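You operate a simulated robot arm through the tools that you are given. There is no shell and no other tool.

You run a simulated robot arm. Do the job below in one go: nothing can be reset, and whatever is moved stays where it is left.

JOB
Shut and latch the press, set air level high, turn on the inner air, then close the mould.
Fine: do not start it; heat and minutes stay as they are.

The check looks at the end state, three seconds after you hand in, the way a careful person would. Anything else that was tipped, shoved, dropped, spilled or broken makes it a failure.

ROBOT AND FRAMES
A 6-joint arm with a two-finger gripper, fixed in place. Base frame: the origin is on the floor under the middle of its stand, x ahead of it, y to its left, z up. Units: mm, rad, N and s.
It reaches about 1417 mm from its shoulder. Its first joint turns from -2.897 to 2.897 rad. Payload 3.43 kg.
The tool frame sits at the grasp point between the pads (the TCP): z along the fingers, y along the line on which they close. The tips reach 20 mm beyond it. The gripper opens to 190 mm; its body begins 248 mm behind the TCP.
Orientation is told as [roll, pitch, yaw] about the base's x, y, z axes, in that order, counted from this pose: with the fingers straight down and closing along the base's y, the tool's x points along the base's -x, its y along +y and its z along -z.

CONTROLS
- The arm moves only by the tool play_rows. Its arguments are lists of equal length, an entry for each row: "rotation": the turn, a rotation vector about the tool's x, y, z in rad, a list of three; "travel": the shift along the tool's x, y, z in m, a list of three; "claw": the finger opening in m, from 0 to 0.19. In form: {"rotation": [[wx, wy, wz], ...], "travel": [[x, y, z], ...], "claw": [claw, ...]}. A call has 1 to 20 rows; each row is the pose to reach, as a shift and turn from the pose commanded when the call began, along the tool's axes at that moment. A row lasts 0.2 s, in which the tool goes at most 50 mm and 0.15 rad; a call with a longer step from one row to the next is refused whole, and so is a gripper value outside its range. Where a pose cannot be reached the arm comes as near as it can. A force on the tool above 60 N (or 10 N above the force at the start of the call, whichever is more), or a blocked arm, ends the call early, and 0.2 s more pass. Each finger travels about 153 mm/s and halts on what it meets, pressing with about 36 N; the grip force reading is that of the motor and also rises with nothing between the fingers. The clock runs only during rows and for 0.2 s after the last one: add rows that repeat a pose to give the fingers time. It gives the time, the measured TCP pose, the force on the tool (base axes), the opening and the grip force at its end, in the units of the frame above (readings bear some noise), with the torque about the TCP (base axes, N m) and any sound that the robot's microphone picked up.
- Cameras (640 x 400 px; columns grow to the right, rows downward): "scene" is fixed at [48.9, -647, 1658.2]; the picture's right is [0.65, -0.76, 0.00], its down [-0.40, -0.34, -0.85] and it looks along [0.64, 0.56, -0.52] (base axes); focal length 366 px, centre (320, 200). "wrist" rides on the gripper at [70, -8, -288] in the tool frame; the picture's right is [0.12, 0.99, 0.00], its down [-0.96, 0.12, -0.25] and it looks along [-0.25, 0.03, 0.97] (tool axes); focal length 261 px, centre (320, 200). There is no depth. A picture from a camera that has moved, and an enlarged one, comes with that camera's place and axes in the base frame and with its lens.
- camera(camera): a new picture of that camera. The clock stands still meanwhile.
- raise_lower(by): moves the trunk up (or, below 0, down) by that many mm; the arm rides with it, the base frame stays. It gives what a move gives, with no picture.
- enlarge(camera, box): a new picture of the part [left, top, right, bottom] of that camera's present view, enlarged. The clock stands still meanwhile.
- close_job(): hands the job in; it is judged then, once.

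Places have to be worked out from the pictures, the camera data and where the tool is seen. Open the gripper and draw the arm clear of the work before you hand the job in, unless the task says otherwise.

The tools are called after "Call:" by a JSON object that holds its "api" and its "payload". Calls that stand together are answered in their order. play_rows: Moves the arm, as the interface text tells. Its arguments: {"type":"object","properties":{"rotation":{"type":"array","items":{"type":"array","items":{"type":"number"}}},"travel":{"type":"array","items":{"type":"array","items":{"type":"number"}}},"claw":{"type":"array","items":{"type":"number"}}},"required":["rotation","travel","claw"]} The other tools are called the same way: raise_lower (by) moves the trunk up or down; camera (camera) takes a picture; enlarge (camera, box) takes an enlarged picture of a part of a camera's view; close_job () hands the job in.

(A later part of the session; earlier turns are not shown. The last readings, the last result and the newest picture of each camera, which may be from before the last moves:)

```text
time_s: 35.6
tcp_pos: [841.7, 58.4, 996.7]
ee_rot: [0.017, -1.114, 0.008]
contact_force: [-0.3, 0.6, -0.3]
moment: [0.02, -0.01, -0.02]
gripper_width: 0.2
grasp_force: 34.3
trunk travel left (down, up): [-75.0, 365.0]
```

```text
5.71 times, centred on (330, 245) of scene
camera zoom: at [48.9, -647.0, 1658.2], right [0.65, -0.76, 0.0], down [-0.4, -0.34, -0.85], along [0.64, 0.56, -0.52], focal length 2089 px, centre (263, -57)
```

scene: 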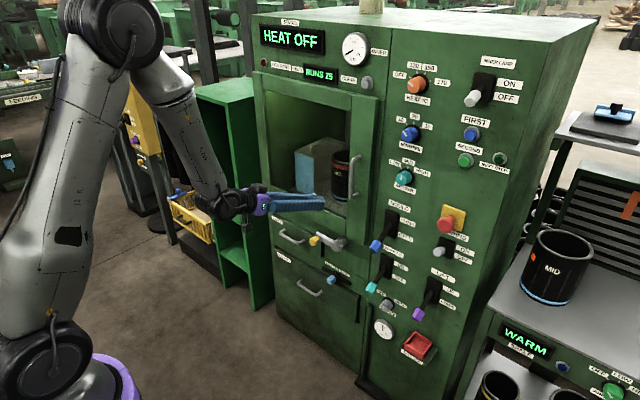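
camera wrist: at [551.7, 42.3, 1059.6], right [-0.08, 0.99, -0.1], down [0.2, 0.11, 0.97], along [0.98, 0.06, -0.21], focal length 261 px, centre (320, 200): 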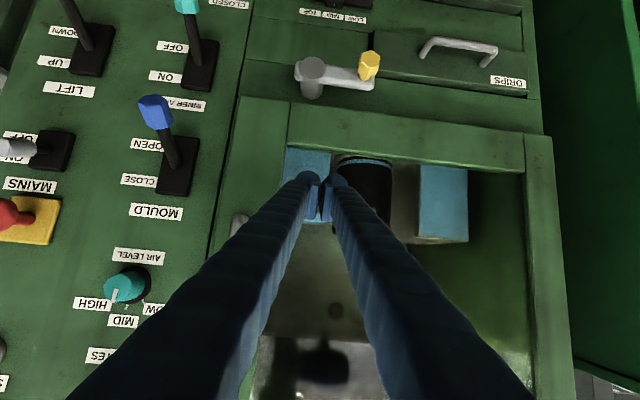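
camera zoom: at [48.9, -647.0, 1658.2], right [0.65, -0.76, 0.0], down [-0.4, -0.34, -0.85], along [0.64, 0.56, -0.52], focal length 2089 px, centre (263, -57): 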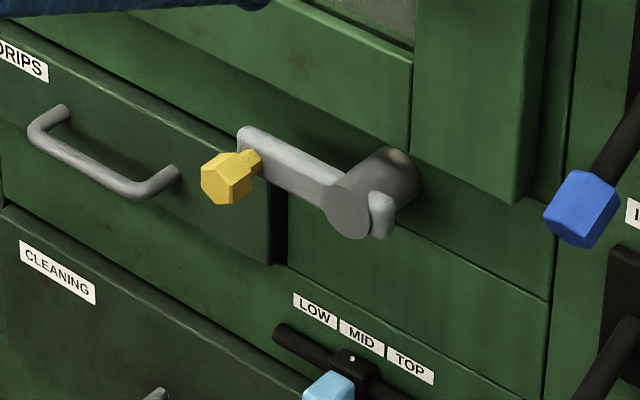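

Both views agree: latch shaft front at ≈(904, 30, 783), yellow knob axis at y≈108, z≈789, from x≈903 out to 861, so radius ≈79 mm. I raise the trunk for more room for the wrist and then come down to a horizontal tool pose in front of the knob.

Call:
{"api": "raise_lower", "payload": {"by": 250}}

Call:
{"api": "play_rows", "payload": {"rotation": [[0, 0, 0], [0, 0, 0], [0, 0, 0], [0, 0, 0], [0, 0, 0], [0, 0, 0], [0, 0, 0], [0, -0.1, 0], [0, -0.2, 0], [0, -0.3, 0], [0, -0.4, 0], [0, -0.457, 0], [0, -0.457, 0]], "travel": [[0.0386, 0.0067, 0.0191], [0.0771, 0.0134, 0.0383], [0.1157, 0.02, 0.0574], [0.1543, 0.0267, 0.0765], [0.1928, 0.0334, 0.0957], [0.2314, 0.04, 0.1148], [0.2664, 0.0478, 0.1322], [0.3048, 0.048, 0.1288], [0.345, 0.0482, 0.1263], [0.3853, 0.0484, 0.1238], [0.4144, 0.0483, 0.1325], [0.4395, 0.0481, 0.1449], [0.4395, 0.0481, 0.1449]], "claw": [0, 0, 0, 0, 0, 0, 0, 0.02, 0.055, 0.055, 0.055, 0.055, 0.055]}}

Call:
{"api": "camera", "payload": {"camera": "wrist"}}

Call:
{"api": "camera", "payload": {"camera": "scene"}}

```text
time_s: 38.2
tcp_pos: [842.5, 58.7, 1247.4]
ee_rot: [0.019, -1.114, 0.01]
contact_force: [-0.2, 0.7, 0.2]
moment: [-0.01, -0.01, 0.02]
gripper_width: 0.0
grasp_force: 34.0
trunk travel left (down, up): [-325.0, 115.0]
```

```text
time_s: 41.0
tcp_pos: [819.3, 134.4, 773.9]
ee_rot: [1.077, -1.561, -1.056]
contact_force: [0.5, 0.3, -0.8]
moment: [0.05, 0.0, -0.07]
gripper_width: 54.9
grasp_force: 0.1
out of reach, approached as far as the arm can: row 11, 12, 13
trunk travel left (down, up): [-325.0, 115.0]
```

```text
taken
camera wrist: at [530.2, 120.5, 704.2], right [-0.02, 0.99, -0.11], down [-0.25, 0.1, 0.96], along [0.97, 0.05, 0.24], focal length 261 px, centre (320, 200)
```

wrist: 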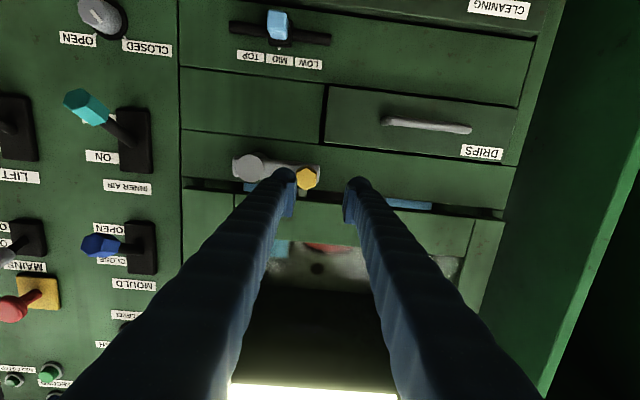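

```text
taken
```

scene: 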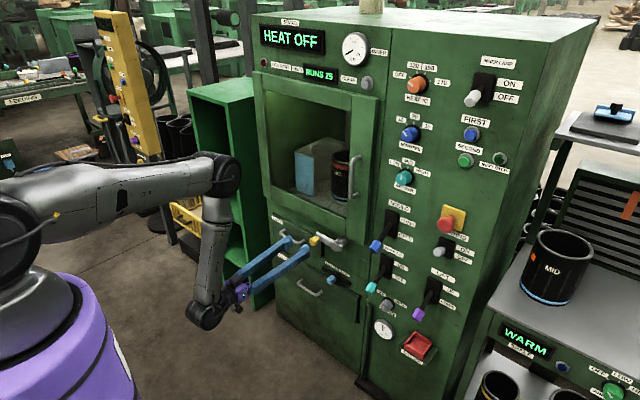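

Comparing the two wrist views (355 mm baseline) gives a better estimate than the scene camera: shaft front ≈(928, 29, 764), knob front ≈(887, 115, 767). I zoom in to refine before approaching.

Call:
{"api": "enlarge", "payload": {"camera": "wrist", "box": [220, 140, 380, 240]}}

```text
4.00 times, centred on (300, 190) of wrist
camera zoom: at [530.2, 120.5, 704.2], right [-0.02, 0.99, -0.11], down [-0.25, 0.1, 0.96], along [0.97, 0.05, 0.24], focal length 1043 px, centre (400, 240)
```

zoom: 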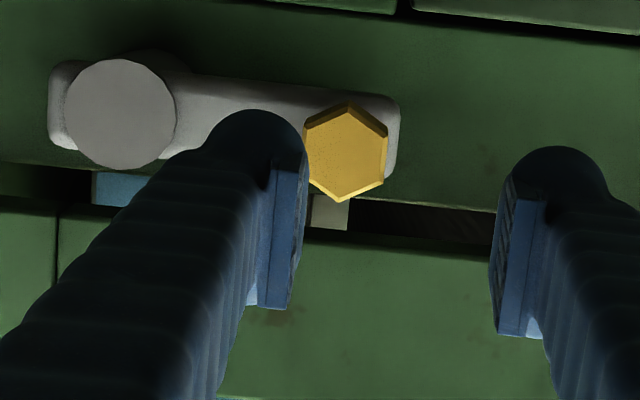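

Refined: shaft ≈(925, 30, 766), knob axis ≈(y 115.5, z 766) with hex front at x≈888, lever horizontal with radius ≈86 mm. I slide the open fingers around the knob.

Call:
{"api": "play_rows", "payload": {"rotation": [[0, 0, 0], [0, 0, 0], [0, 0, 0], [0, 0, 0], [0, 0, 0], [0, 0, 0]], "travel": [[0.0038, -0.01035, 0.0148], [0.0077, -0.0197, 0.0296], [0.0076, -0.0201, 0.0496], [0.0075, -0.0205, 0.0656], [0.00745, -0.0208, 0.0806], [0.00745, -0.0208, 0.0806]], "claw": [0.055, 0.055, 0.055, 0.055, 0.055, 0.055]}}

Call:
{"api": "enlarge", "payload": {"camera": "wrist", "box": [220, 120, 420, 260]}}

Call:
{"api": "camera", "payload": {"camera": "wrist"}}

```text
time_s: 42.4
tcp_pos: [901.2, 117.7, 764.6]
ee_rot: [1.596, -1.562, -1.569]
contact_force: [-0.4, 0.5, -0.3]
moment: [0.0, 0.05, 0.0]
gripper_width: 54.9
grasp_force: 0.1
trunk travel left (down, up): [-325.0, 115.0]
```

```text
2.86 times, centred on (320, 190) of wrist
camera zoom: at [612.8, 102.9, 695.1], right [-0.02, 0.99, -0.11], down [-0.25, 0.1, 0.96], along [0.97, 0.05, 0.25], focal length 745 px, centre (320, 229)
```

zoom: 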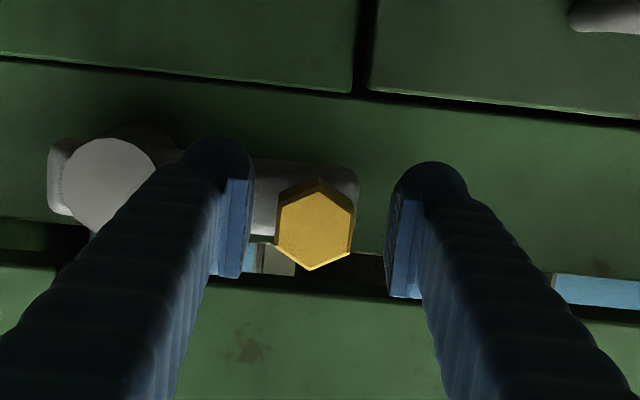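

```text
taken
camera wrist: at [612.8, 102.9, 695.1], right [-0.02, 0.99, -0.11], down [-0.25, 0.1, 0.96], along [0.97, 0.05, 0.25], focal length 261 px, centre (320, 200)
```

wrist: 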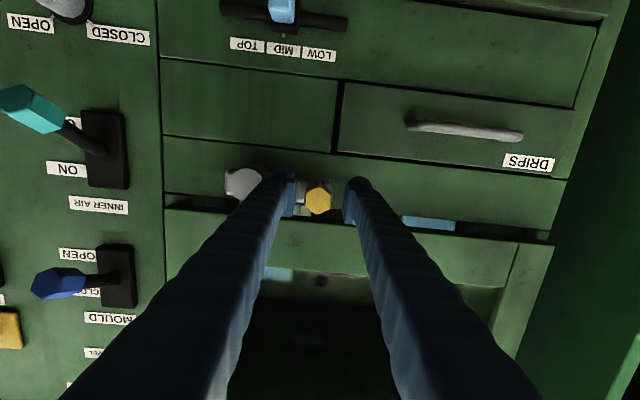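

The knob is centred between the fingers. I close on it.

Call:
{"api": "play_rows", "payload": {"rotation": [[0, 0, 0], [0, 0, 0], [0, 0, 0], [0, 0, 0]], "travel": [[0, 0, 0], [0, 0, 0], [0, 0, 0], [0, 0, 0]], "claw": [0.035, 0.02, 0.015, 0.015]}}

Call:
{"api": "enlarge", "payload": {"camera": "wrist", "box": [220, 120, 420, 260]}}

```text
time_s: 43.4
tcp_pos: [902.5, 114.9, 765.9]
ee_rot: [1.682, -1.561, -1.661]
contact_force: [30.5, -21.0, 1.6]
moment: [-0.2, -0.01, -0.28]
gripper_width: 27.7
grasp_force: 45.4
trunk travel left (down, up): [-325.0, 115.0]
```

```text
2.86 times, centred on (320, 190) of wrist
camera zoom: at [614.4, 101.4, 695.2], right [-0.02, 0.99, -0.11], down [-0.25, 0.1, 0.96], along [0.97, 0.05, 0.25], focal length 745 px, centre (320, 229)
```

zoom: 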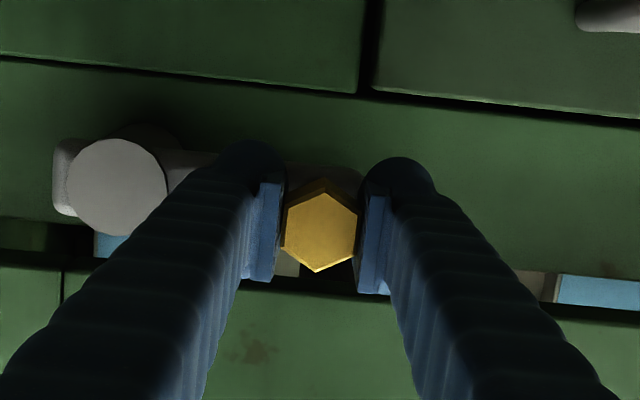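

Grip holds at 27.7 mm. I swing the lever upwards along its arc (rolling the tool with it), starting with the first 40°.

Call:
{"api": "play_rows", "payload": {"rotation": [[0, 0, 0.07], [0, 0, 0.14], [0, 0, 0.28], [0, 0, 0.42], [0, 0, 0.56], [0, 0, 0.7]], "travel": [[-0.0059, -0.0002, 0], [-0.01187, -0.00073, -0.0001], [-0.02352, -0.00311, -0.0002], [-0.03472, -0.00709, -0.0003], [-0.04526, -0.01259, -0.0005], [-0.05493, -0.01952, -0.0007]], "claw": [0.015, 0.015, 0.015, 0.015, 0.015, 0.015]}}

Call:
{"api": "enlarge", "payload": {"camera": "scene", "box": [240, 180, 400, 300]}}

Call:
{"api": "camera", "payload": {"camera": "wrist"}}

```text
time_s: 44.3
tcp_pos: [903.5, 110.7, 793.0]
ee_rot: [1.573, -1.246, -1.552]
contact_force: [32.1, -4.0, -16.5]
moment: [1.11, 0.18, -0.34]
gripper_width: 28.2
grasp_force: 44.8
trunk travel left (down, up): [-325.0, 115.0]
stopped in row 4: the force on the tool passed its limit at 61 N (the readings are from after the stop); the commanded pose is now the measured one
```

```text
3.33 times, centred on (320, 240) of scene
camera zoom: at [48.9, -647.0, 1658.2], right [0.65, -0.76, 0.0], down [-0.4, -0.34, -0.85], along [0.64, 0.56, -0.52], focal length 1219 px, centre (320, 67)
```

zoom: 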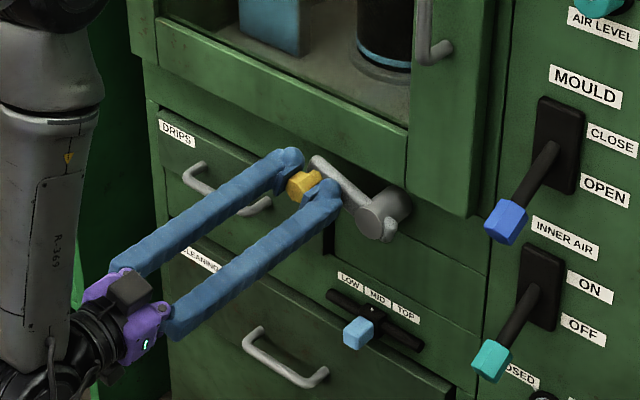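

```text
taken
camera wrist: at [614.3, 119.5, 723.2], right [-0.02, 0.98, 0.2], down [-0.24, -0.2, 0.95], along [0.97, -0.03, 0.24], focal length 261 px, centre (320, 200)
```

wrist: 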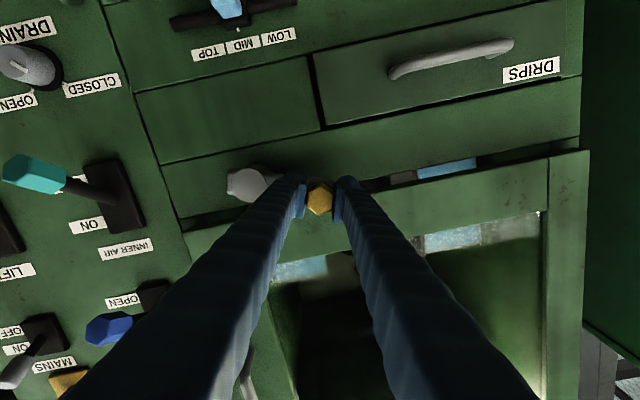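

The lever turned about 18° up and the move stopped only on the force cap (a steady 32 N pull in x from the grip). I continue more slowly along the same arc, easing the tool 3 mm forward.

Call:
{"api": "play_rows", "payload": {"rotation": [[0, 0, 0.07], [0, 0, 0.14], [0, 0, 0.21], [0, 0, 0.28], [0, 0, 0.35], [0, 0, 0.42], [0, 0, 0.49], [0, 0, 0.56], [0, 0, 0.63], [0, 0, 0.7]], "travel": [[-0.00595, -0.0002, 0.002], [-0.01186, -0.0008, 0.003], [-0.01772, -0.0019, 0.003], [-0.02349, -0.0033, 0.003], [-0.02915, -0.0052, 0.003], [-0.03466, -0.0074, 0.003], [-0.04, -0.01, 0.003], [-0.04515, -0.013, 0.003], [-0.05008, -0.0163, 0.003], [-0.05476, -0.02, 0.003]], "claw": [0.015, 0.015, 0.015, 0.015, 0.015, 0.015, 0.015, 0.015, 0.015, 0.015]}}

Call:
{"api": "enlarge", "payload": {"camera": "scene", "box": [240, 180, 400, 300]}}

Call:
{"api": "camera", "payload": {"camera": "wrist"}}

```text
time_s: 46.5
tcp_pos: [904.9, 73.5, 838.3]
ee_rot: [1.569, -0.546, -1.55]
contact_force: [1.9, -29.3, -25.8]
moment: [-0.98, 0.14, -0.1]
gripper_width: 27.8
grasp_force: 44.5
trunk travel left (down, up): [-325.0, 115.0]
```

```text
3.33 times, centred on (320, 240) of scene
camera zoom: at [48.9, -647.0, 1658.2], right [0.65, -0.76, 0.0], down [-0.4, -0.34, -0.85], along [0.64, 0.56, -0.52], focal length 1219 px, centre (320, 67)
```

zoom: 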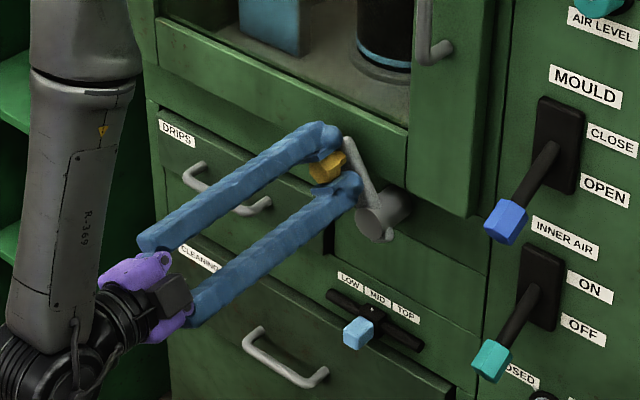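

```text
taken
camera wrist: at [615.2, 124.3, 794.3], right [-0.01, 0.62, 0.79], down [-0.23, -0.77, 0.6], along [0.97, -0.17, 0.15], focal length 261 px, centre (320, 200)
```

wrist: 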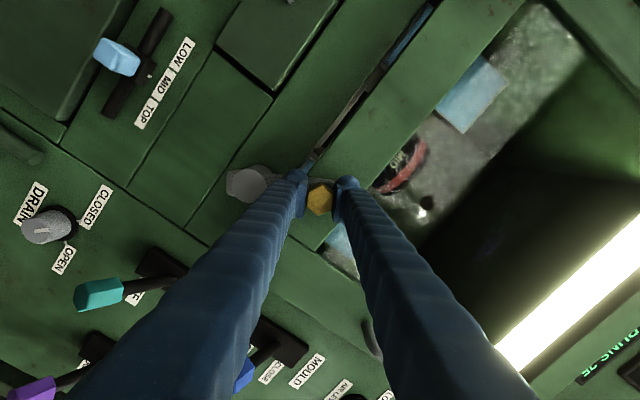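

The lever is about 59° up; forces show my radius is ~2 mm too large. I finish the swing to vertical with a slightly smaller radius.

Call:
{"api": "play_rows", "payload": {"rotation": [[0, 0, 0.07], [0, 0, 0.14], [0, 0, 0.21], [0, 0, 0.28], [0, 0, 0.35], [0, 0, 0.42], [0, 0, 0.49], [0, 0, 0.545]], "travel": [[-0.0059, -0.0022, 0], [-0.0117, -0.0028, 0], [-0.0175, -0.0039, 0], [-0.0232, -0.0053, 0], [-0.0288, -0.0071, 0], [-0.0343, -0.0093, 0], [-0.0395, -0.0119, 0], [-0.0435, -0.0142, 0]], "claw": [0.015, 0.015, 0.015, 0.015, 0.015, 0.015, 0.015, 0.015]}}

Call:
{"api": "enlarge", "payload": {"camera": "scene", "box": [240, 180, 400, 300]}}

Call:
{"api": "camera", "payload": {"camera": "wrist"}}

```text
time_s: 48.3
tcp_pos: [906.5, 32.5, 850.0]
ee_rot: [1.572, 0.001, -1.547]
contact_force: [-11.0, -10.0, -25.9]
moment: [-0.71, -0.12, 0.36]
gripper_width: 27.6
grasp_force: 45.1
trunk travel left (down, up): [-325.0, 115.0]
```

```text
3.33 times, centred on (320, 240) of scene
camera zoom: at [48.9, -647.0, 1658.2], right [0.65, -0.76, 0.0], down [-0.4, -0.34, -0.85], along [0.64, 0.56, -0.52], focal length 1219 px, centre (320, 67)
```

zoom: 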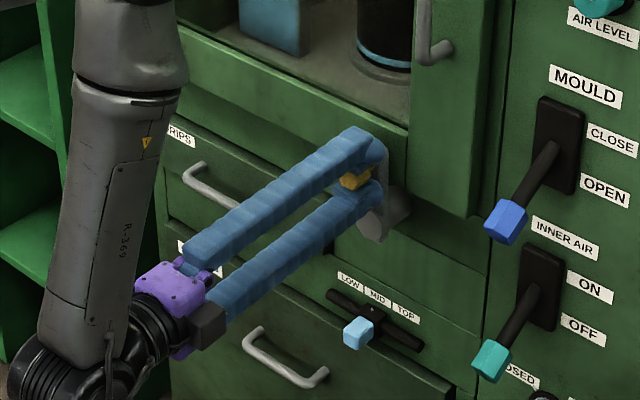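

```text
taken
camera wrist: at [615.3, 95.6, 841.7], right [0.0, 0.12, 0.99], down [-0.22, -0.97, 0.12], along [0.97, -0.22, 0.03], focal length 261 px, centre (320, 200)
```

wrist: 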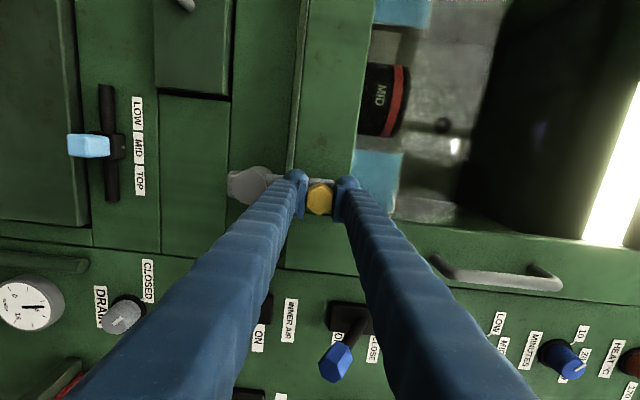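

The lever is now at vertical. I nudge it slightly further to feel for its end stop.

Call:
{"api": "play_rows", "payload": {"rotation": [[0, 0, 0.03], [0, 0, 0.06], [0, 0, 0.09], [0, 0, 0.12]], "travel": [[-0.0025, -0.001, 0], [-0.005, -0.0015, 0], [-0.0076, -0.0017, 0], [-0.01, -0.002, 0]], "claw": [0.015, 0.015, 0.015, 0.015]}}

Call:
{"api": "camera", "payload": {"camera": "wrist"}}

```text
time_s: 49.3
tcp_pos: [906.8, 28.2, 850.0]
ee_rot: [1.576, 0.119, -1.539]
contact_force: [-10.3, 36.7, -10.4]
moment: [-0.52, 0.62, -0.26]
gripper_width: 27.6
grasp_force: 44.5
trunk travel left (down, up): [-325.0, 115.0]
```

```text
taken
camera wrist: at [615.3, 90.0, 848.6], right [-0.01, 0.0, 1.0], down [-0.22, -0.98, 0.0], along [0.98, -0.22, 0.01], focal length 261 px, centre (320, 200)
```

wrist: 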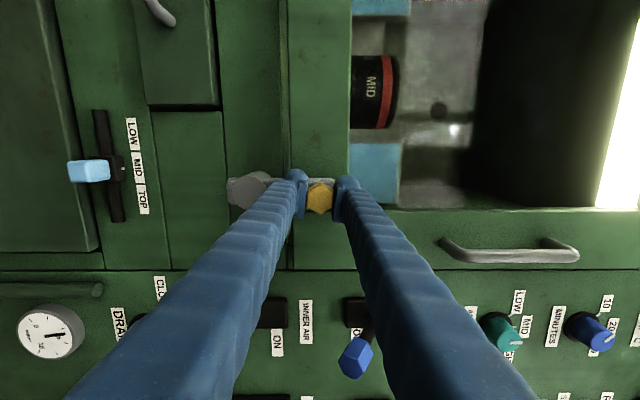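

A stop is felt at 90° (36 N), so the latch lever is fully up. I release the knob and retract.

Call:
{"api": "play_rows", "payload": {"rotation": [[0, 0, 0], [0, 0, 0], [0, 0, 0], [0, 0, -0.06], [0, 0, -0.12], [0, 0, -0.12]], "travel": [[0.005, 0.001, 0], [0.005, 0.001, 0], [0.005, 0.001, 0], [0.005, 0.001, -0.03], [0.005, 0.001, -0.065], [0.005, 0.001, -0.08]], "claw": [0.035, 0.045, 0.045, 0.045, 0.045, 0.045]}}

Call:
{"api": "camera", "payload": {"camera": "wrist"}}

Call:
{"api": "camera", "payload": {"camera": "scene"}}

```text
time_s: 50.7
tcp_pos: [867.2, 26.5, 844.9]
ee_rot: [1.57, -0.002, -1.548]
contact_force: [0.2, -0.9, 0.1]
moment: [0.02, 0.02, -0.01]
gripper_width: 45.2
grasp_force: 0.0
out of reach, approached as far as the arm can: row 5, 6
trunk travel left (down, up): [-325.0, 115.0]
```

```text
taken
camera wrist: at [577.3, 90.0, 837.2], right [0.0, 0.12, 0.99], down [-0.23, -0.97, 0.12], along [0.97, -0.22, 0.03], focal length 261 px, centre (320, 200)
```

wrist: 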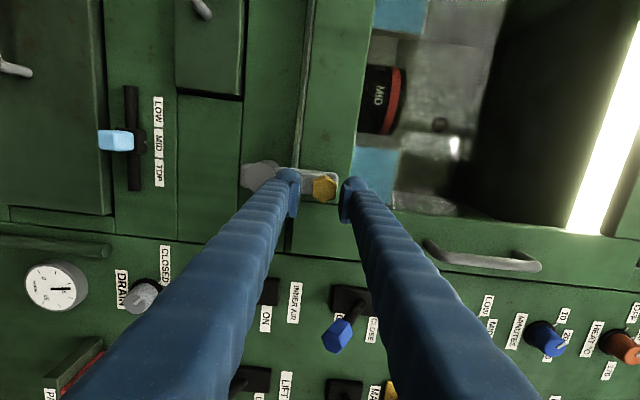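

```text
taken
```

scene: 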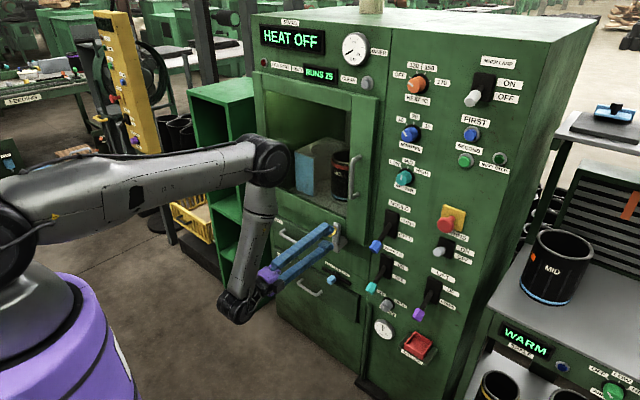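

The latch stays vertical. Next is the AIR LEVEL knob, which by wrist-view triangulation is at ≈(963, −202, 1136). I first back down and away from the latch and unroll the tool.

Call:
{"api": "play_rows", "payload": {"rotation": [[0, 0, 0], [0, 0, 0], [0, 0, 0], [0, 0, 0], [0, 0, -0.143], [0, 0, -0.286], [0, 0, -0.429], [0, 0, -0.572], [0, 0, -0.715], [0, 0, -0.858], [0, 0, -1.0], [0, 0, -1.143], [0, 0, -1.286], [0, 0, -1.429], [0, 0, -1.571], [0, 0, -1.571]], "travel": [[0.0052, -0.025, -0.0099], [0.0155, -0.055, -0.0217], [0.0258, -0.08, -0.0344], [0.036, -0.1, -0.0462], [0.036, -0.1, -0.0462], [0.036, -0.1, -0.0462], [0.036, -0.1, -0.0462], [0.036, -0.1, -0.0462], [0.036, -0.1, -0.0462], [0.036, -0.1, -0.0462], [0.036, -0.1, -0.0462], [0.036, -0.1, -0.0462], [0.036, -0.1, -0.0462], [0.036, -0.1, -0.0462], [0.036, -0.1, -0.0462], [0.036, -0.1, -0.0462]], "claw": [0.045, 0.045, 0.045, 0.045, 0.045, 0.045, 0.045, 0.045, 0.045, 0.045, 0.045, 0.045, 0.045, 0.045, 0.045, 0.045]}}

Call:
{"api": "camera", "payload": {"camera": "wrist"}}

Call:
{"api": "camera", "payload": {"camera": "scene"}}

```text
time_s: 54.1
tcp_pos: [835.6, 65.4, 741.6]
ee_rot: [-1.589, -1.568, 1.613]
contact_force: [-1.2, -0.8, -0.6]
moment: [0.0, 0.0, -0.01]
gripper_width: 45.3
grasp_force: 0.0
out of reach, approached as far as the arm can: row 1, 2, 3, 4, 5, 6, 7, 8, 9, 10, 11, 12, 13, 14, 15, 16
trunk travel left (down, up): [-325.0, 115.0]
```

```text
taken
camera wrist: at [546.5, 51.1, 671.4], right [-0.02, 0.99, -0.12], down [-0.25, 0.11, 0.96], along [0.97, 0.05, 0.25], focal length 261 px, centre (320, 200)
```

wrist: 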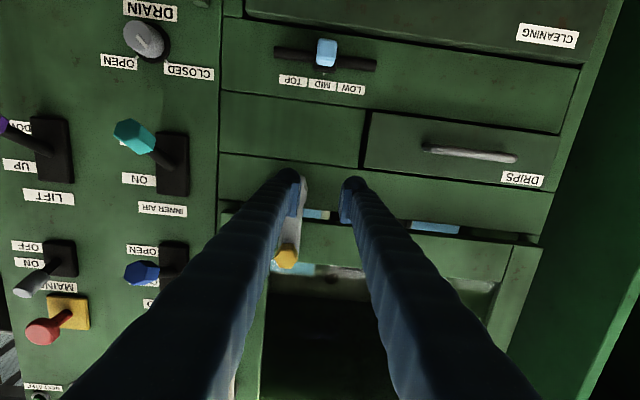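

```text
taken
```

scene: 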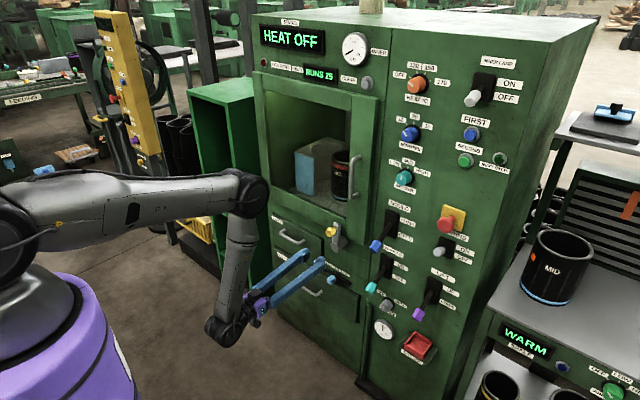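

The latch is clearly vertical now. I tilt the tool down, climb on the left side away from the levers and door handle, then cross to in front of the AIR LEVEL knob at x≈820.

Call:
{"api": "play_rows", "payload": {"rotation": [[0, 0.134, 0], [0, 0.268, 0], [0, 0.402, 0], [0, 0.536, 0], [0, 0.67, 0], [0, 0.67, 0], [0, 0.67, 0], [0, 0.67, 0], [0, 0.67, 0], [0, 0.67, 0], [0, 0.67, 0], [0, 0.67, 0], [0, 0.67, 0], [0, 0.67, 0], [0, 0.67, 0], [0, 0.67, 0], [0, 0.67, 0], [0, 0.67, 0], [0, 0.67, 0], [0, 0.67, 0]], "travel": [[-0.0001, 0.0137, 0.0123], [-0.0041, 0.0275, 0.0246], [-0.0082, 0.0412, 0.0389], [-0.0122, 0.0542, 0.0412], [-0.0182, 0.0542, 0.0412], [-0.0602, 0.0542, 0.0412], [-0.1052, 0.0542, 0.0412], [-0.1502, 0.0542, 0.0412], [-0.1952, 0.0543, 0.0362], [-0.2351, 0.0546, 0.0212], [-0.27, 0.055, 0.0012], [-0.3049, 0.0553, -0.0138], [-0.3199, 0.0153, -0.0147], [-0.3299, -0.0297, -0.0156], [-0.3349, -0.0747, -0.0166], [-0.3399, -0.1197, -0.0175], [-0.3449, -0.1647, -0.0185], [-0.3499, -0.2097, -0.0194], [-0.3549, -0.2497, -0.0203], [-0.3579, -0.2667, -0.0206]], "claw": [0.045, 0.045, 0.045, 0.045, 0.045, 0.045, 0.045, 0.045, 0.045, 0.045, 0.045, 0.045, 0.045, 0.045, 0.045, 0.045, 0.045, 0.08, 0.08, 0.08]}}

Call:
{"api": "camera", "payload": {"camera": "scene"}}

Call:
{"api": "camera", "payload": {"camera": "wrist"}}

```text
time_s: 58.3
tcp_pos: [819.5, -200.5, 1099.6]
ee_rot: [-0.004, -0.903, 0.026]
contact_force: [-0.3, -0.2, 0.0]
moment: [-0.02, 0.0, -0.01]
gripper_width: 80.2
grasp_force: 0.0
trunk travel left (down, up): [-325.0, 115.0]
```

```text
taken
```

scene: 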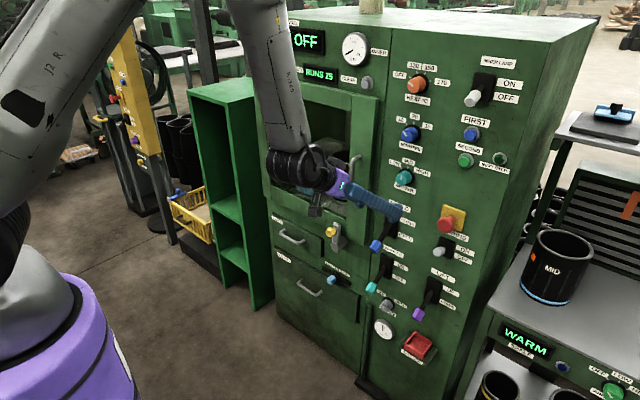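

```text
taken
camera wrist: at [547.7, -214.8, 1222.6], right [-0.1, 0.99, -0.1], down [0.4, 0.13, 0.91], along [0.91, 0.05, -0.41], focal length 261 px, centre (320, 200)
```

wrist: 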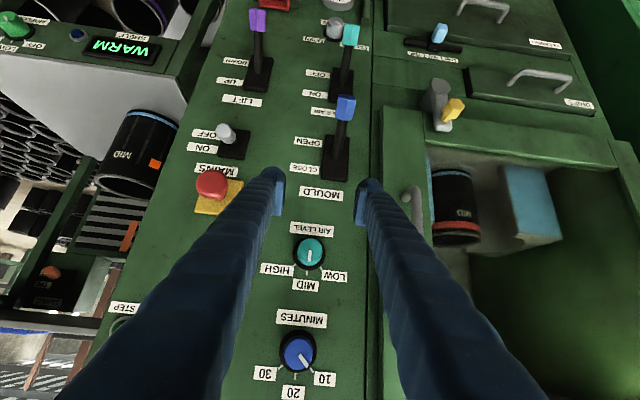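

The knob sits at about (955, −201, 1135) in this view too. I raise the arm 200 mm and lower the trunk by the same amount to give the wrist room for a horizontal approach.

Call:
{"api": "play_rows", "payload": {"rotation": [[0, 0, 0], [0, 0, 0], [0, 0, 0], [0, 0, 0], [0, 0, 0], [0, 0, 0]], "travel": [[-0.0314, 0, -0.0248], [-0.0628, 0, -0.0496], [-0.0942, 0, -0.0743], [-0.1256, 0, -0.0991], [-0.157, 0, -0.1239], [-0.175, 0, -0.138]], "claw": [0.08, 0.08, 0.08, 0.08, 0.08, 0.08]}}

Call:
{"api": "raise_lower", "payload": {"by": -200}}

Call:
{"api": "play_rows", "payload": {"rotation": [[0, -0.134, 0], [0, -0.268, 0], [0, -0.402, 0], [0, -0.536, 0], [0, -0.668, 0], [0, -0.668, 0]], "travel": [[-0.008, 0, 0.009], [-0.016, 0, 0.018], [-0.024, 0, 0.027], [-0.032, 0, 0.036], [-0.04, 0, 0.04], [-0.04, 0, 0.04]], "claw": [0.08, 0.08, 0.08, 0.08, 0.08, 0.08]}}

Call:
{"api": "camera", "payload": {"camera": "wrist"}}

Call:
{"api": "camera", "payload": {"camera": "scene"}}

```text
time_s: 59.7
tcp_pos: [816.4, -201.9, 1323.5]
ee_rot: [-0.004, -0.906, 0.024]
contact_force: [-0.3, 0.3, 0.8]
moment: [0.01, -0.01, 0.0]
gripper_width: 79.9
grasp_force: 0.1
trunk travel left (down, up): [-325.0, 115.0]
```

```text
time_s: 61.9
tcp_pos: [816.5, -201.7, 1122.2]
ee_rot: [-0.003, -0.906, 0.025]
contact_force: [-0.8, -0.3, 0.2]
moment: [-0.03, 0.01, 0.0]
gripper_width: 79.7
grasp_force: 0.1
trunk travel left (down, up): [-125.0, 315.0]
```

```text
time_s: 63.3
tcp_pos: [872.3, -200.7, 1128.8]
ee_rot: [-2.488, -1.568, 2.512]
contact_force: [0.1, -0.7, 0.4]
moment: [-0.02, -0.02, 0.06]
gripper_width: 79.9
grasp_force: 0.1
trunk travel left (down, up): [-125.0, 315.0]
```

```text
taken
camera wrist: at [584.0, -215.8, 1057.7], right [-0.02, 0.99, -0.12], down [-0.25, 0.11, 0.96], along [0.97, 0.05, 0.25], focal length 261 px, centre (320, 200)
```

wrist: 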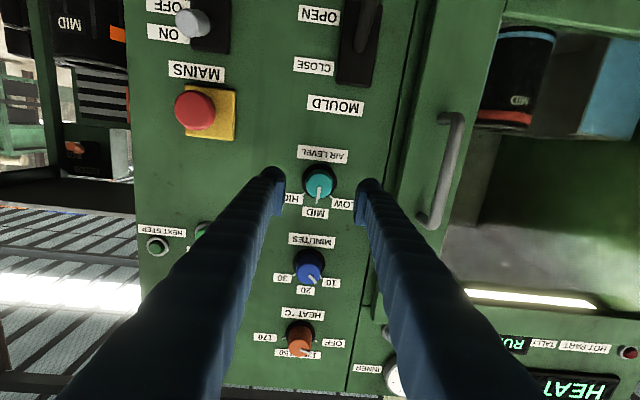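

```text
taken
```

scene: 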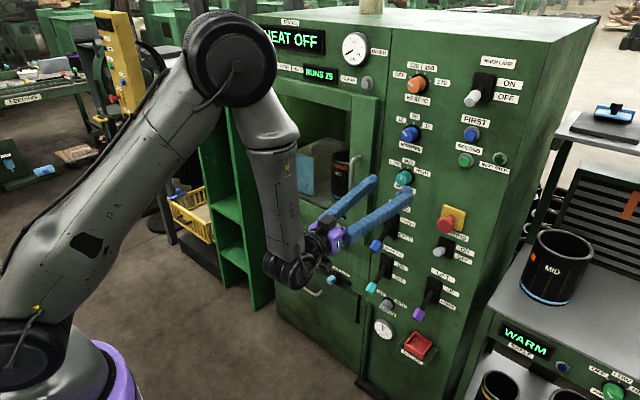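

Call:
{"api": "enlarge", "payload": {"camera": "wrist", "box": [250, 130, 390, 230]}}

```text
4.00 times, centred on (320, 180) of wrist
camera zoom: at [584.0, -215.8, 1057.7], right [-0.02, 0.99, -0.12], down [-0.25, 0.11, 0.96], along [0.97, 0.05, 0.25], focal length 1043 px, centre (320, 280)
```

zoom: 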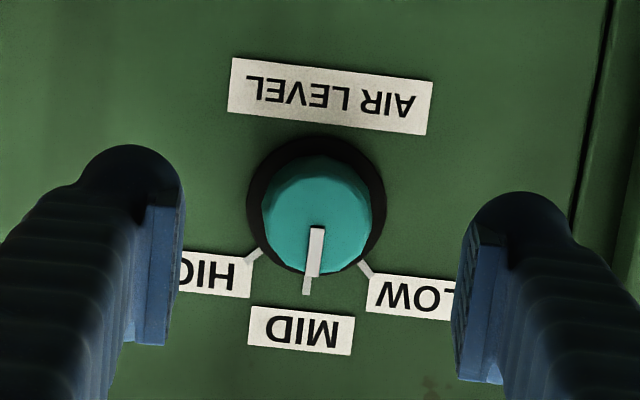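

The knob axis is at y≈−200, z≈1132, with the face near x≈942 and panel near x≈978. I move forward with the open fingers around it.

Call:
{"api": "play_rows", "payload": {"rotation": [[0, 0, 0], [0, 0, 0], [0, 0, 0], [0, 0, 0], [0, 0, 0]], "travel": [[-0.001, -0.0003, 0.02], [-0.002, -0.0006, 0.04], [-0.003, -0.0009, 0.06], [-0.003, -0.0011, 0.074], [-0.003, -0.0011, 0.074]], "claw": [0.08, 0.08, 0.08, 0.08, 0.08]}}

Call:
{"api": "enlarge", "payload": {"camera": "wrist", "box": [230, 120, 410, 250]}}

Call:
{"api": "enlarge", "payload": {"camera": "scene", "box": [340, 130, 460, 220]}}

```text
time_s: 64.5
tcp_pos: [947.8, -200.3, 1133.9]
ee_rot: [-2.229, -1.57, 2.253]
contact_force: [1.2, -0.2, -0.1]
moment: [0.02, 0.0, -0.01]
gripper_width: 80.1
grasp_force: 0.1
trunk travel left (down, up): [-125.0, 315.0]
```

```text
3.08 times, centred on (320, 185) of wrist
camera zoom: at [659.5, -214.5, 1062.4], right [-0.02, 0.99, -0.12], down [-0.25, 0.11, 0.96], along [0.97, 0.05, 0.25], focal length 802 px, centre (320, 246)
```

zoom: 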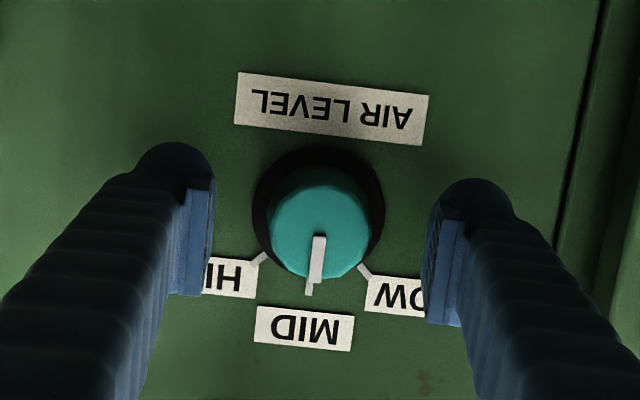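

```text
4.44 times, centred on (400, 175) of scene
camera zoom: at [48.9, -647.0, 1658.2], right [0.65, -0.76, 0.0], down [-0.4, -0.34, -0.85], along [0.64, 0.56, -0.52], focal length 1625 px, centre (-36, 311)
```

zoom: 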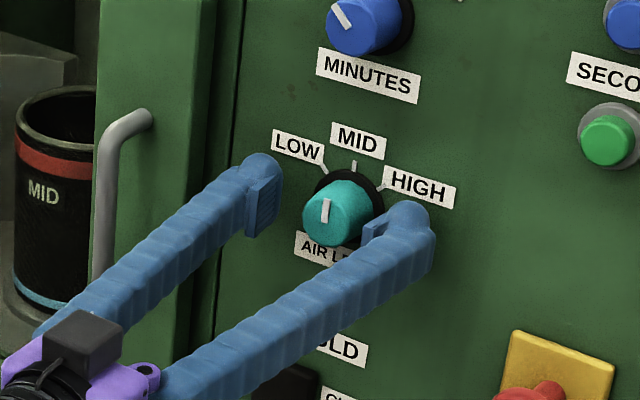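

The knob is well centred between the pads. I close the fingers on it.

Call:
{"api": "play_rows", "payload": {"rotation": [[0, 0, 0], [0, 0, 0], [0, 0, 0], [0, 0, 0]], "travel": [[0, 0, 0], [0, 0, 0], [0, 0, 0], [0, 0, 0]], "claw": [0.055, 0.035, 0.03, 0.03]}}

Call:
{"api": "enlarge", "payload": {"camera": "wrist", "box": [230, 120, 410, 250]}}

```text
time_s: 65.5
tcp_pos: [946.0, -200.9, 1132.7]
ee_rot: [-2.349, -1.569, 2.372]
contact_force: [1.2, -4.1, 0.8]
moment: [0.0, 0.0, -0.09]
gripper_width: 37.5
grasp_force: 44.9
trunk travel left (down, up): [-125.0, 315.0]
```

```text
3.08 times, centred on (320, 185) of wrist
camera zoom: at [659.3, -214.9, 1062.5], right [-0.02, 0.99, -0.12], down [-0.25, 0.11, 0.96], along [0.97, 0.05, 0.25], focal length 802 px, centre (320, 246)
```

zoom: 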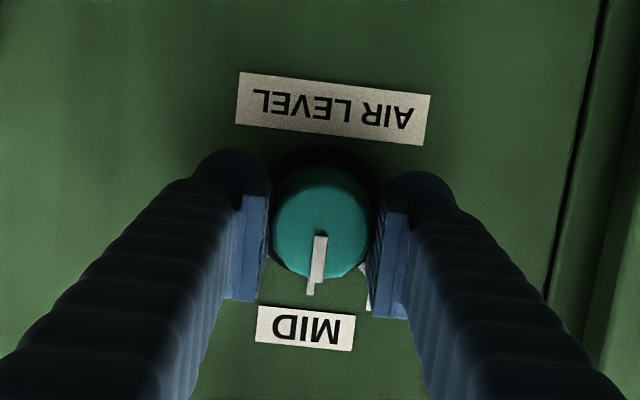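

Firm grip at 37.5 mm. I turn the knob clockwise (positive about the tool axis) by about 46° towards HIGH.

Call:
{"api": "play_rows", "payload": {"rotation": [[0, 0, 0.1], [0, 0, 0.2], [0, 0, 0.3], [0, 0, 0.4], [0, 0, 0.5], [0, 0, 0.6], [0, 0, 0.7], [0, 0, 0.8], [0, 0, 0.8]], "travel": [[0, 0, 0], [0, 0, 0], [0, 0, 0], [0, 0, 0], [0, 0, 0], [0, 0, 0], [0, 0, 0], [0, 0, 0], [0, 0, 0]], "claw": [0.03, 0.03, 0.03, 0.03, 0.03, 0.03, 0.03, 0.03, 0.03]}}

Call:
{"api": "enlarge", "payload": {"camera": "wrist", "box": [230, 120, 410, 250]}}

Call:
{"api": "enlarge", "payload": {"camera": "scene", "box": [340, 130, 460, 220]}}

```text
time_s: 67.5
tcp_pos: [947.8, -202.0, 1131.6]
ee_rot: [1.571, -0.769, -1.552]
contact_force: [3.2, -24.2, 5.7]
moment: [-0.4, 0.01, -0.2]
gripper_width: 37.4
grasp_force: 45.6
trunk travel left (down, up): [-125.0, 315.0]
```

```text
3.08 times, centred on (320, 185) of wrist
camera zoom: at [658.0, -163.1, 1076.7], right [-0.02, 0.78, 0.63], down [-0.24, -0.62, 0.75], along [0.97, -0.14, 0.19], focal length 802 px, centre (320, 246)
```

zoom: 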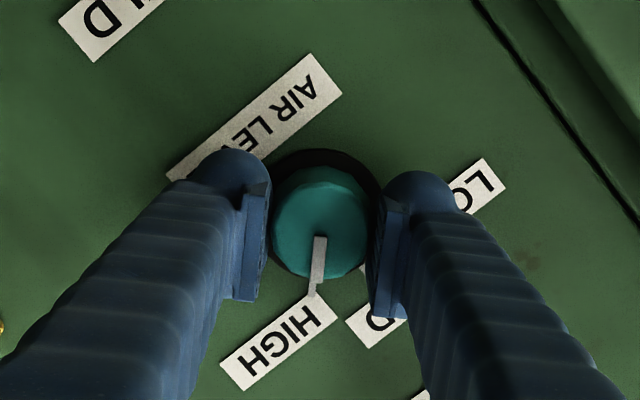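

```text
4.44 times, centred on (400, 175) of scene
camera zoom: at [48.9, -647.0, 1658.2], right [0.65, -0.76, 0.0], down [-0.4, -0.34, -0.85], along [0.64, 0.56, -0.52], focal length 1625 px, centre (-36, 311)
```

zoom: 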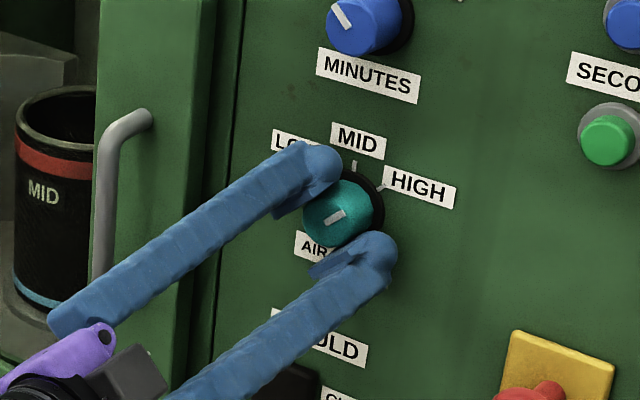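

The pointer now lines up with the HIGH tick. I open the fingers and check that it stays.

Call:
{"api": "play_rows", "payload": {"rotation": [[0, 0, 0], [0, 0, 0], [0, 0, 0], [0, 0, 0], [0, 0, 0]], "travel": [[0, 0, 0], [0, 0, 0], [0, 0, 0], [0, 0, -0.03], [0, 0, -0.06]], "claw": [0.05, 0.075, 0.08, 0.08, 0.08]}}

Call:
{"api": "enlarge", "payload": {"camera": "wrist", "box": [230, 120, 410, 250]}}

Call:
{"api": "enlarge", "payload": {"camera": "scene", "box": [340, 130, 460, 220]}}

```text
time_s: 68.7
tcp_pos: [887.2, -199.8, 1133.0]
ee_rot: [1.573, -0.773, -1.551]
contact_force: [0.1, -0.6, -0.3]
moment: [-0.02, 0.01, 0.02]
gripper_width: 79.8
grasp_force: 0.0
trunk travel left (down, up): [-125.0, 315.0]
```

```text
3.08 times, centred on (320, 185) of wrist
camera zoom: at [597.1, -161.3, 1076.9], right [-0.02, 0.78, 0.63], down [-0.23, -0.61, 0.75], along [0.97, -0.13, 0.19], focal length 802 px, centre (320, 246)
```

zoom: 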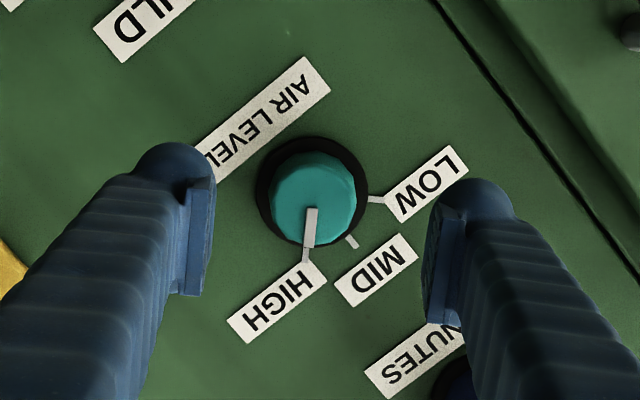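

```text
4.44 times, centred on (400, 175) of scene
camera zoom: at [48.9, -647.0, 1658.2], right [0.65, -0.76, 0.0], down [-0.4, -0.34, -0.85], along [0.64, 0.56, -0.52], focal length 1625 px, centre (-36, 311)
```

zoom: 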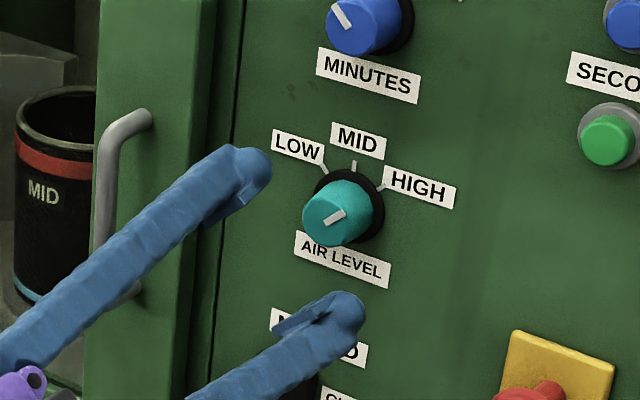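

AIR LEVEL is on HIGH. Next is INNER AIR (tip ≈(900, −177, 706)). I back off, unroll and tilt the tool down to reposition.

Call:
{"api": "play_rows", "payload": {"rotation": [[0, 0, -0.1], [0, 0, -0.2], [0, 0, -0.3], [0, 0, -0.4], [0, 0, -0.5], [0, 0, -0.6], [0, 0, -0.7], [0, 0, -0.8], [0, 0, -0.8]], "travel": [[0, 0, -0.01], [0, 0, -0.02], [0, 0, -0.03], [0, 0, -0.035], [0, 0, -0.035], [0, 0, -0.035], [0, 0, -0.035], [0, 0, -0.035], [0, 0, -0.035]], "claw": [0.08, 0.08, 0.08, 0.07, 0.05, 0.03, 0.01, 0.0, 0.0]}}

Call:
{"api": "play_rows", "payload": {"rotation": [[0, 0.14, 0], [0, 0.28, 0], [0, 0.42, 0], [0, 0.56, 0], [0, 0.7, 0], [0, 0.84, 0], [0, 0.97, 0], [0, 0.97, 0]], "travel": [[0, 0.005, -0.01], [0, 0.01, -0.02], [0, 0.015, -0.03], [0, 0.02, -0.04], [0, 0.025, -0.05], [0, 0.03, -0.06], [0, 0.03, -0.06], [0, 0.03, -0.06]], "claw": [0, 0, 0, 0, 0, 0, 0, 0]}}

Call:
{"api": "camera", "payload": {"camera": "wrist"}}

```text
time_s: 70.7
tcp_pos: [851.9, -201.9, 1131.1]
ee_rot: [-2.085, -1.567, 2.107]
contact_force: [0.3, -0.4, 1.0]
moment: [0.0, -0.02, 0.01]
gripper_width: 0.1
grasp_force: 34.3
trunk travel left (down, up): [-125.0, 315.0]
```

```text
time_s: 72.7
tcp_pos: [815.1, -147.4, 1153.0]
ee_rot: [0.169, -0.663, -0.152]
contact_force: [-0.7, 0.2, 0.5]
moment: [0.0, -0.02, -0.04]
gripper_width: 0.0
grasp_force: 34.5
out of reach, approached as far as the arm can: row 6
trunk travel left (down, up): [-125.0, 315.0]
stopped in row 8: the arm was blocked; the commanded pose is now the measured one
```

```text
taken
camera wrist: at [579.1, -167.9, 1332.0], right [-0.05, 1.0, 0.06], down [0.6, -0.02, 0.8], along [0.8, 0.07, -0.6], focal length 261 px, centre (320, 200)
```

wrist: 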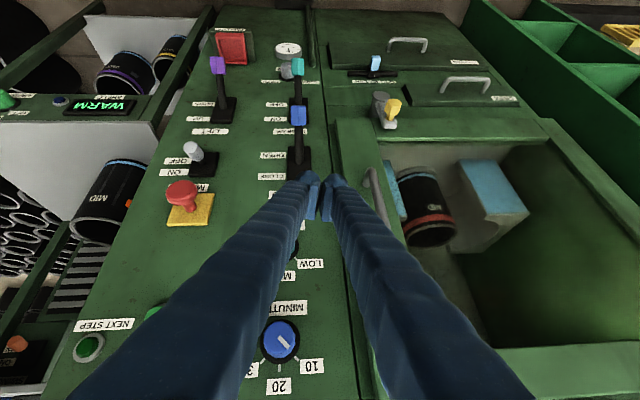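

The tilt ended "blocked" with a slightly skewed orientation. I check the scene before moving on.

Call:
{"api": "camera", "payload": {"camera": "scene"}}

```text
taken
```

scene: 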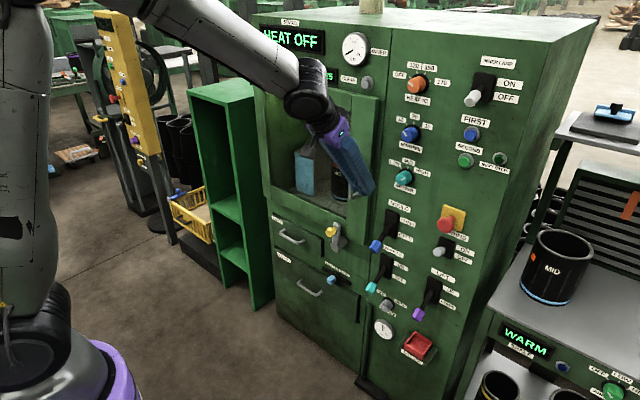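

Nothing is touching (forces are near zero); it was a wrist limit. I raise the trunk for the lower work and then straighten the tool.

Call:
{"api": "raise_lower", "payload": {"by": 315}}

Call:
{"api": "play_rows", "payload": {"rotation": [[0.041, 0.036, -0.057], [0.083, 0.072, -0.114], [0.083, 0.072, -0.114]], "travel": [[0, 0, 0], [0, 0, 0], [0, 0, 0]], "claw": [0, 0, 0]}}

```text
time_s: 75.8
tcp_pos: [815.8, -147.0, 1467.5]
ee_rot: [0.169, -0.662, -0.151]
contact_force: [-0.5, 0.1, 0.1]
moment: [-0.04, -0.02, 0.03]
gripper_width: 0.1
grasp_force: 34.4
trunk travel left (down, up): [-440.0, 0.0]
```

```text
time_s: 76.6
tcp_pos: [816.4, -147.8, 1467.8]
ee_rot: [-0.003, -0.598, -0.003]
contact_force: [-0.2, -0.7, 0.3]
moment: [-0.02, -0.04, 0.04]
gripper_width: 0.1
grasp_force: 34.8
trunk travel left (down, up): [-440.0, 0.0]
```

Orientation is straight again (pitch −0.6). I descend in front of the panel at x≈800, clear of all lever tips, to view INNER AIR.

Call:
{"api": "play_rows", "payload": {"rotation": [[0, 0, 0], [0, 0, 0], [0, 0, 0], [0, 0, 0], [0, 0, 0], [0, 0, 0], [0, 0, 0], [0, 0, 0], [0, 0, 0], [0, 0, 0], [0, 0, 0], [0, 0, 0], [0, 0, 0], [0, 0, 0], [0, 0, 0]], "travel": [[0.0261, 0.00175, 0.0366], [0.0522, 0.0035, 0.0732], [0.0783, 0.00525, 0.1098], [0.1044, 0.007, 0.1464], [0.1305, 0.00875, 0.183], [0.1566, 0.0105, 0.2196], [0.1827, 0.01225, 0.2562], [0.2088, 0.014, 0.2928], [0.2349, 0.01575, 0.3294], [0.261, 0.0175, 0.366], [0.2871, 0.01925, 0.4026], [0.3132, 0.021, 0.4392], [0.3393, 0.02275, 0.4758], [0.3654, 0.0245, 0.5124], [0.3654, 0.0245, 0.5124]], "claw": [0, 0, 0, 0, 0, 0, 0, 0, 0, 0, 0, 0, 0, 0, 0]}}

Call:
{"api": "camera", "payload": {"camera": "wrist"}}

Call:
{"api": "camera", "payload": {"camera": "scene"}}

```text
time_s: 79.8
tcp_pos: [801.2, -123.4, 839.1]
ee_rot: [0.0, -0.599, -0.003]
contact_force: [-0.1, 0.6, 0.9]
moment: [0.02, 0.0, -0.03]
gripper_width: 0.0
grasp_force: 34.0
trunk travel left (down, up): [-440.0, 0.0]
```

```text
taken
camera wrist: at [579.4, -130.9, 1036.4], right [-0.09, 0.99, -0.07], down [0.66, 0.11, 0.75], along [0.75, 0.03, -0.66], focal length 261 px, centre (320, 200)
```

wrist: 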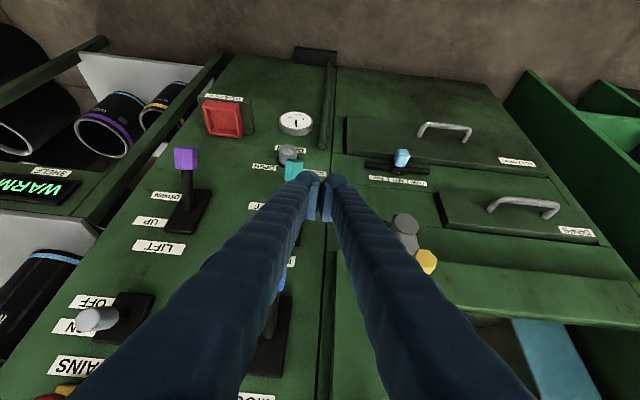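

```text
taken
```

scene: 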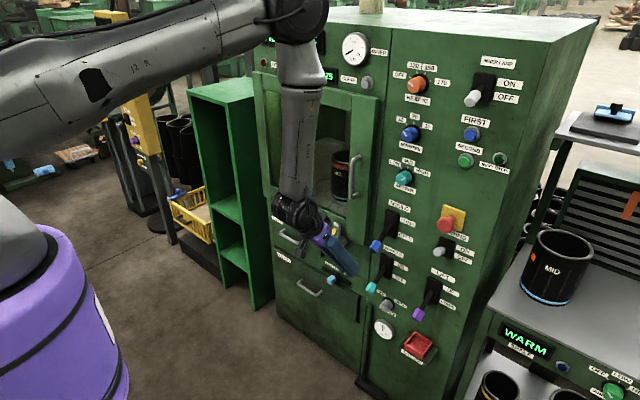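

I continue down and bring the tool to horizontal at z≈650, left of and below the INNER AIR lever, for a side look.

Call:
{"api": "play_rows", "payload": {"rotation": [[0, -0.14, 0], [0, -0.28, 0], [0, -0.42, 0], [0, -0.56, 0], [0, -0.7, 0], [0, -0.84, 0], [0, -0.971, 0], [0, -0.971, 0]], "travel": [[0.01294, 0.0086, 0.024], [0.02588, 0.0172, 0.048], [0.03882, 0.0257, 0.072], [0.05176, 0.0343, 0.0961], [0.0647, 0.0429, 0.1201], [0.0777, 0.0514, 0.1441], [0.0906, 0.06, 0.1682], [0.0906, 0.06, 0.1682]], "claw": [0, 0, 0, 0, 0, 0, 0, 0]}}

Call:
{"api": "camera", "payload": {"camera": "wrist"}}

Call:
{"api": "camera", "payload": {"camera": "scene"}}

```text
time_s: 81.6
tcp_pos: [840.1, -66.7, 727.8]
ee_rot: [-0.191, -1.564, 0.184]
contact_force: [-0.2, 0.4, -0.2]
moment: [0.0, -0.02, -0.01]
gripper_width: 0.0
grasp_force: 33.8
out of reach, approached as far as the arm can: row 7, 8
trunk travel left (down, up): [-440.0, 0.0]
```

```text
taken
camera wrist: at [549.8, -73.6, 658.7], right [0.0, 0.99, -0.12], down [-0.24, 0.12, 0.96], along [0.97, 0.03, 0.24], focal length 261 px, centre (320, 200)
```

wrist: 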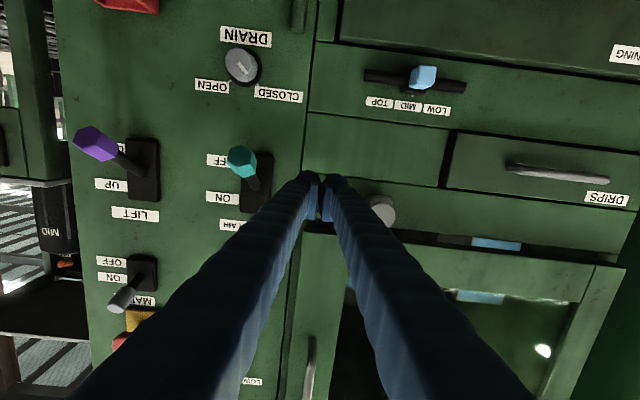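

```text
taken
```

scene: 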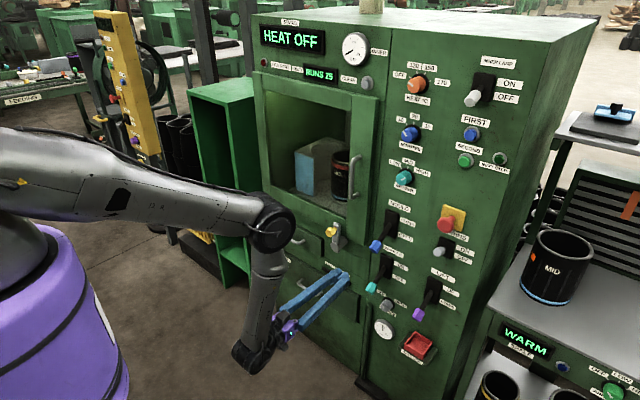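

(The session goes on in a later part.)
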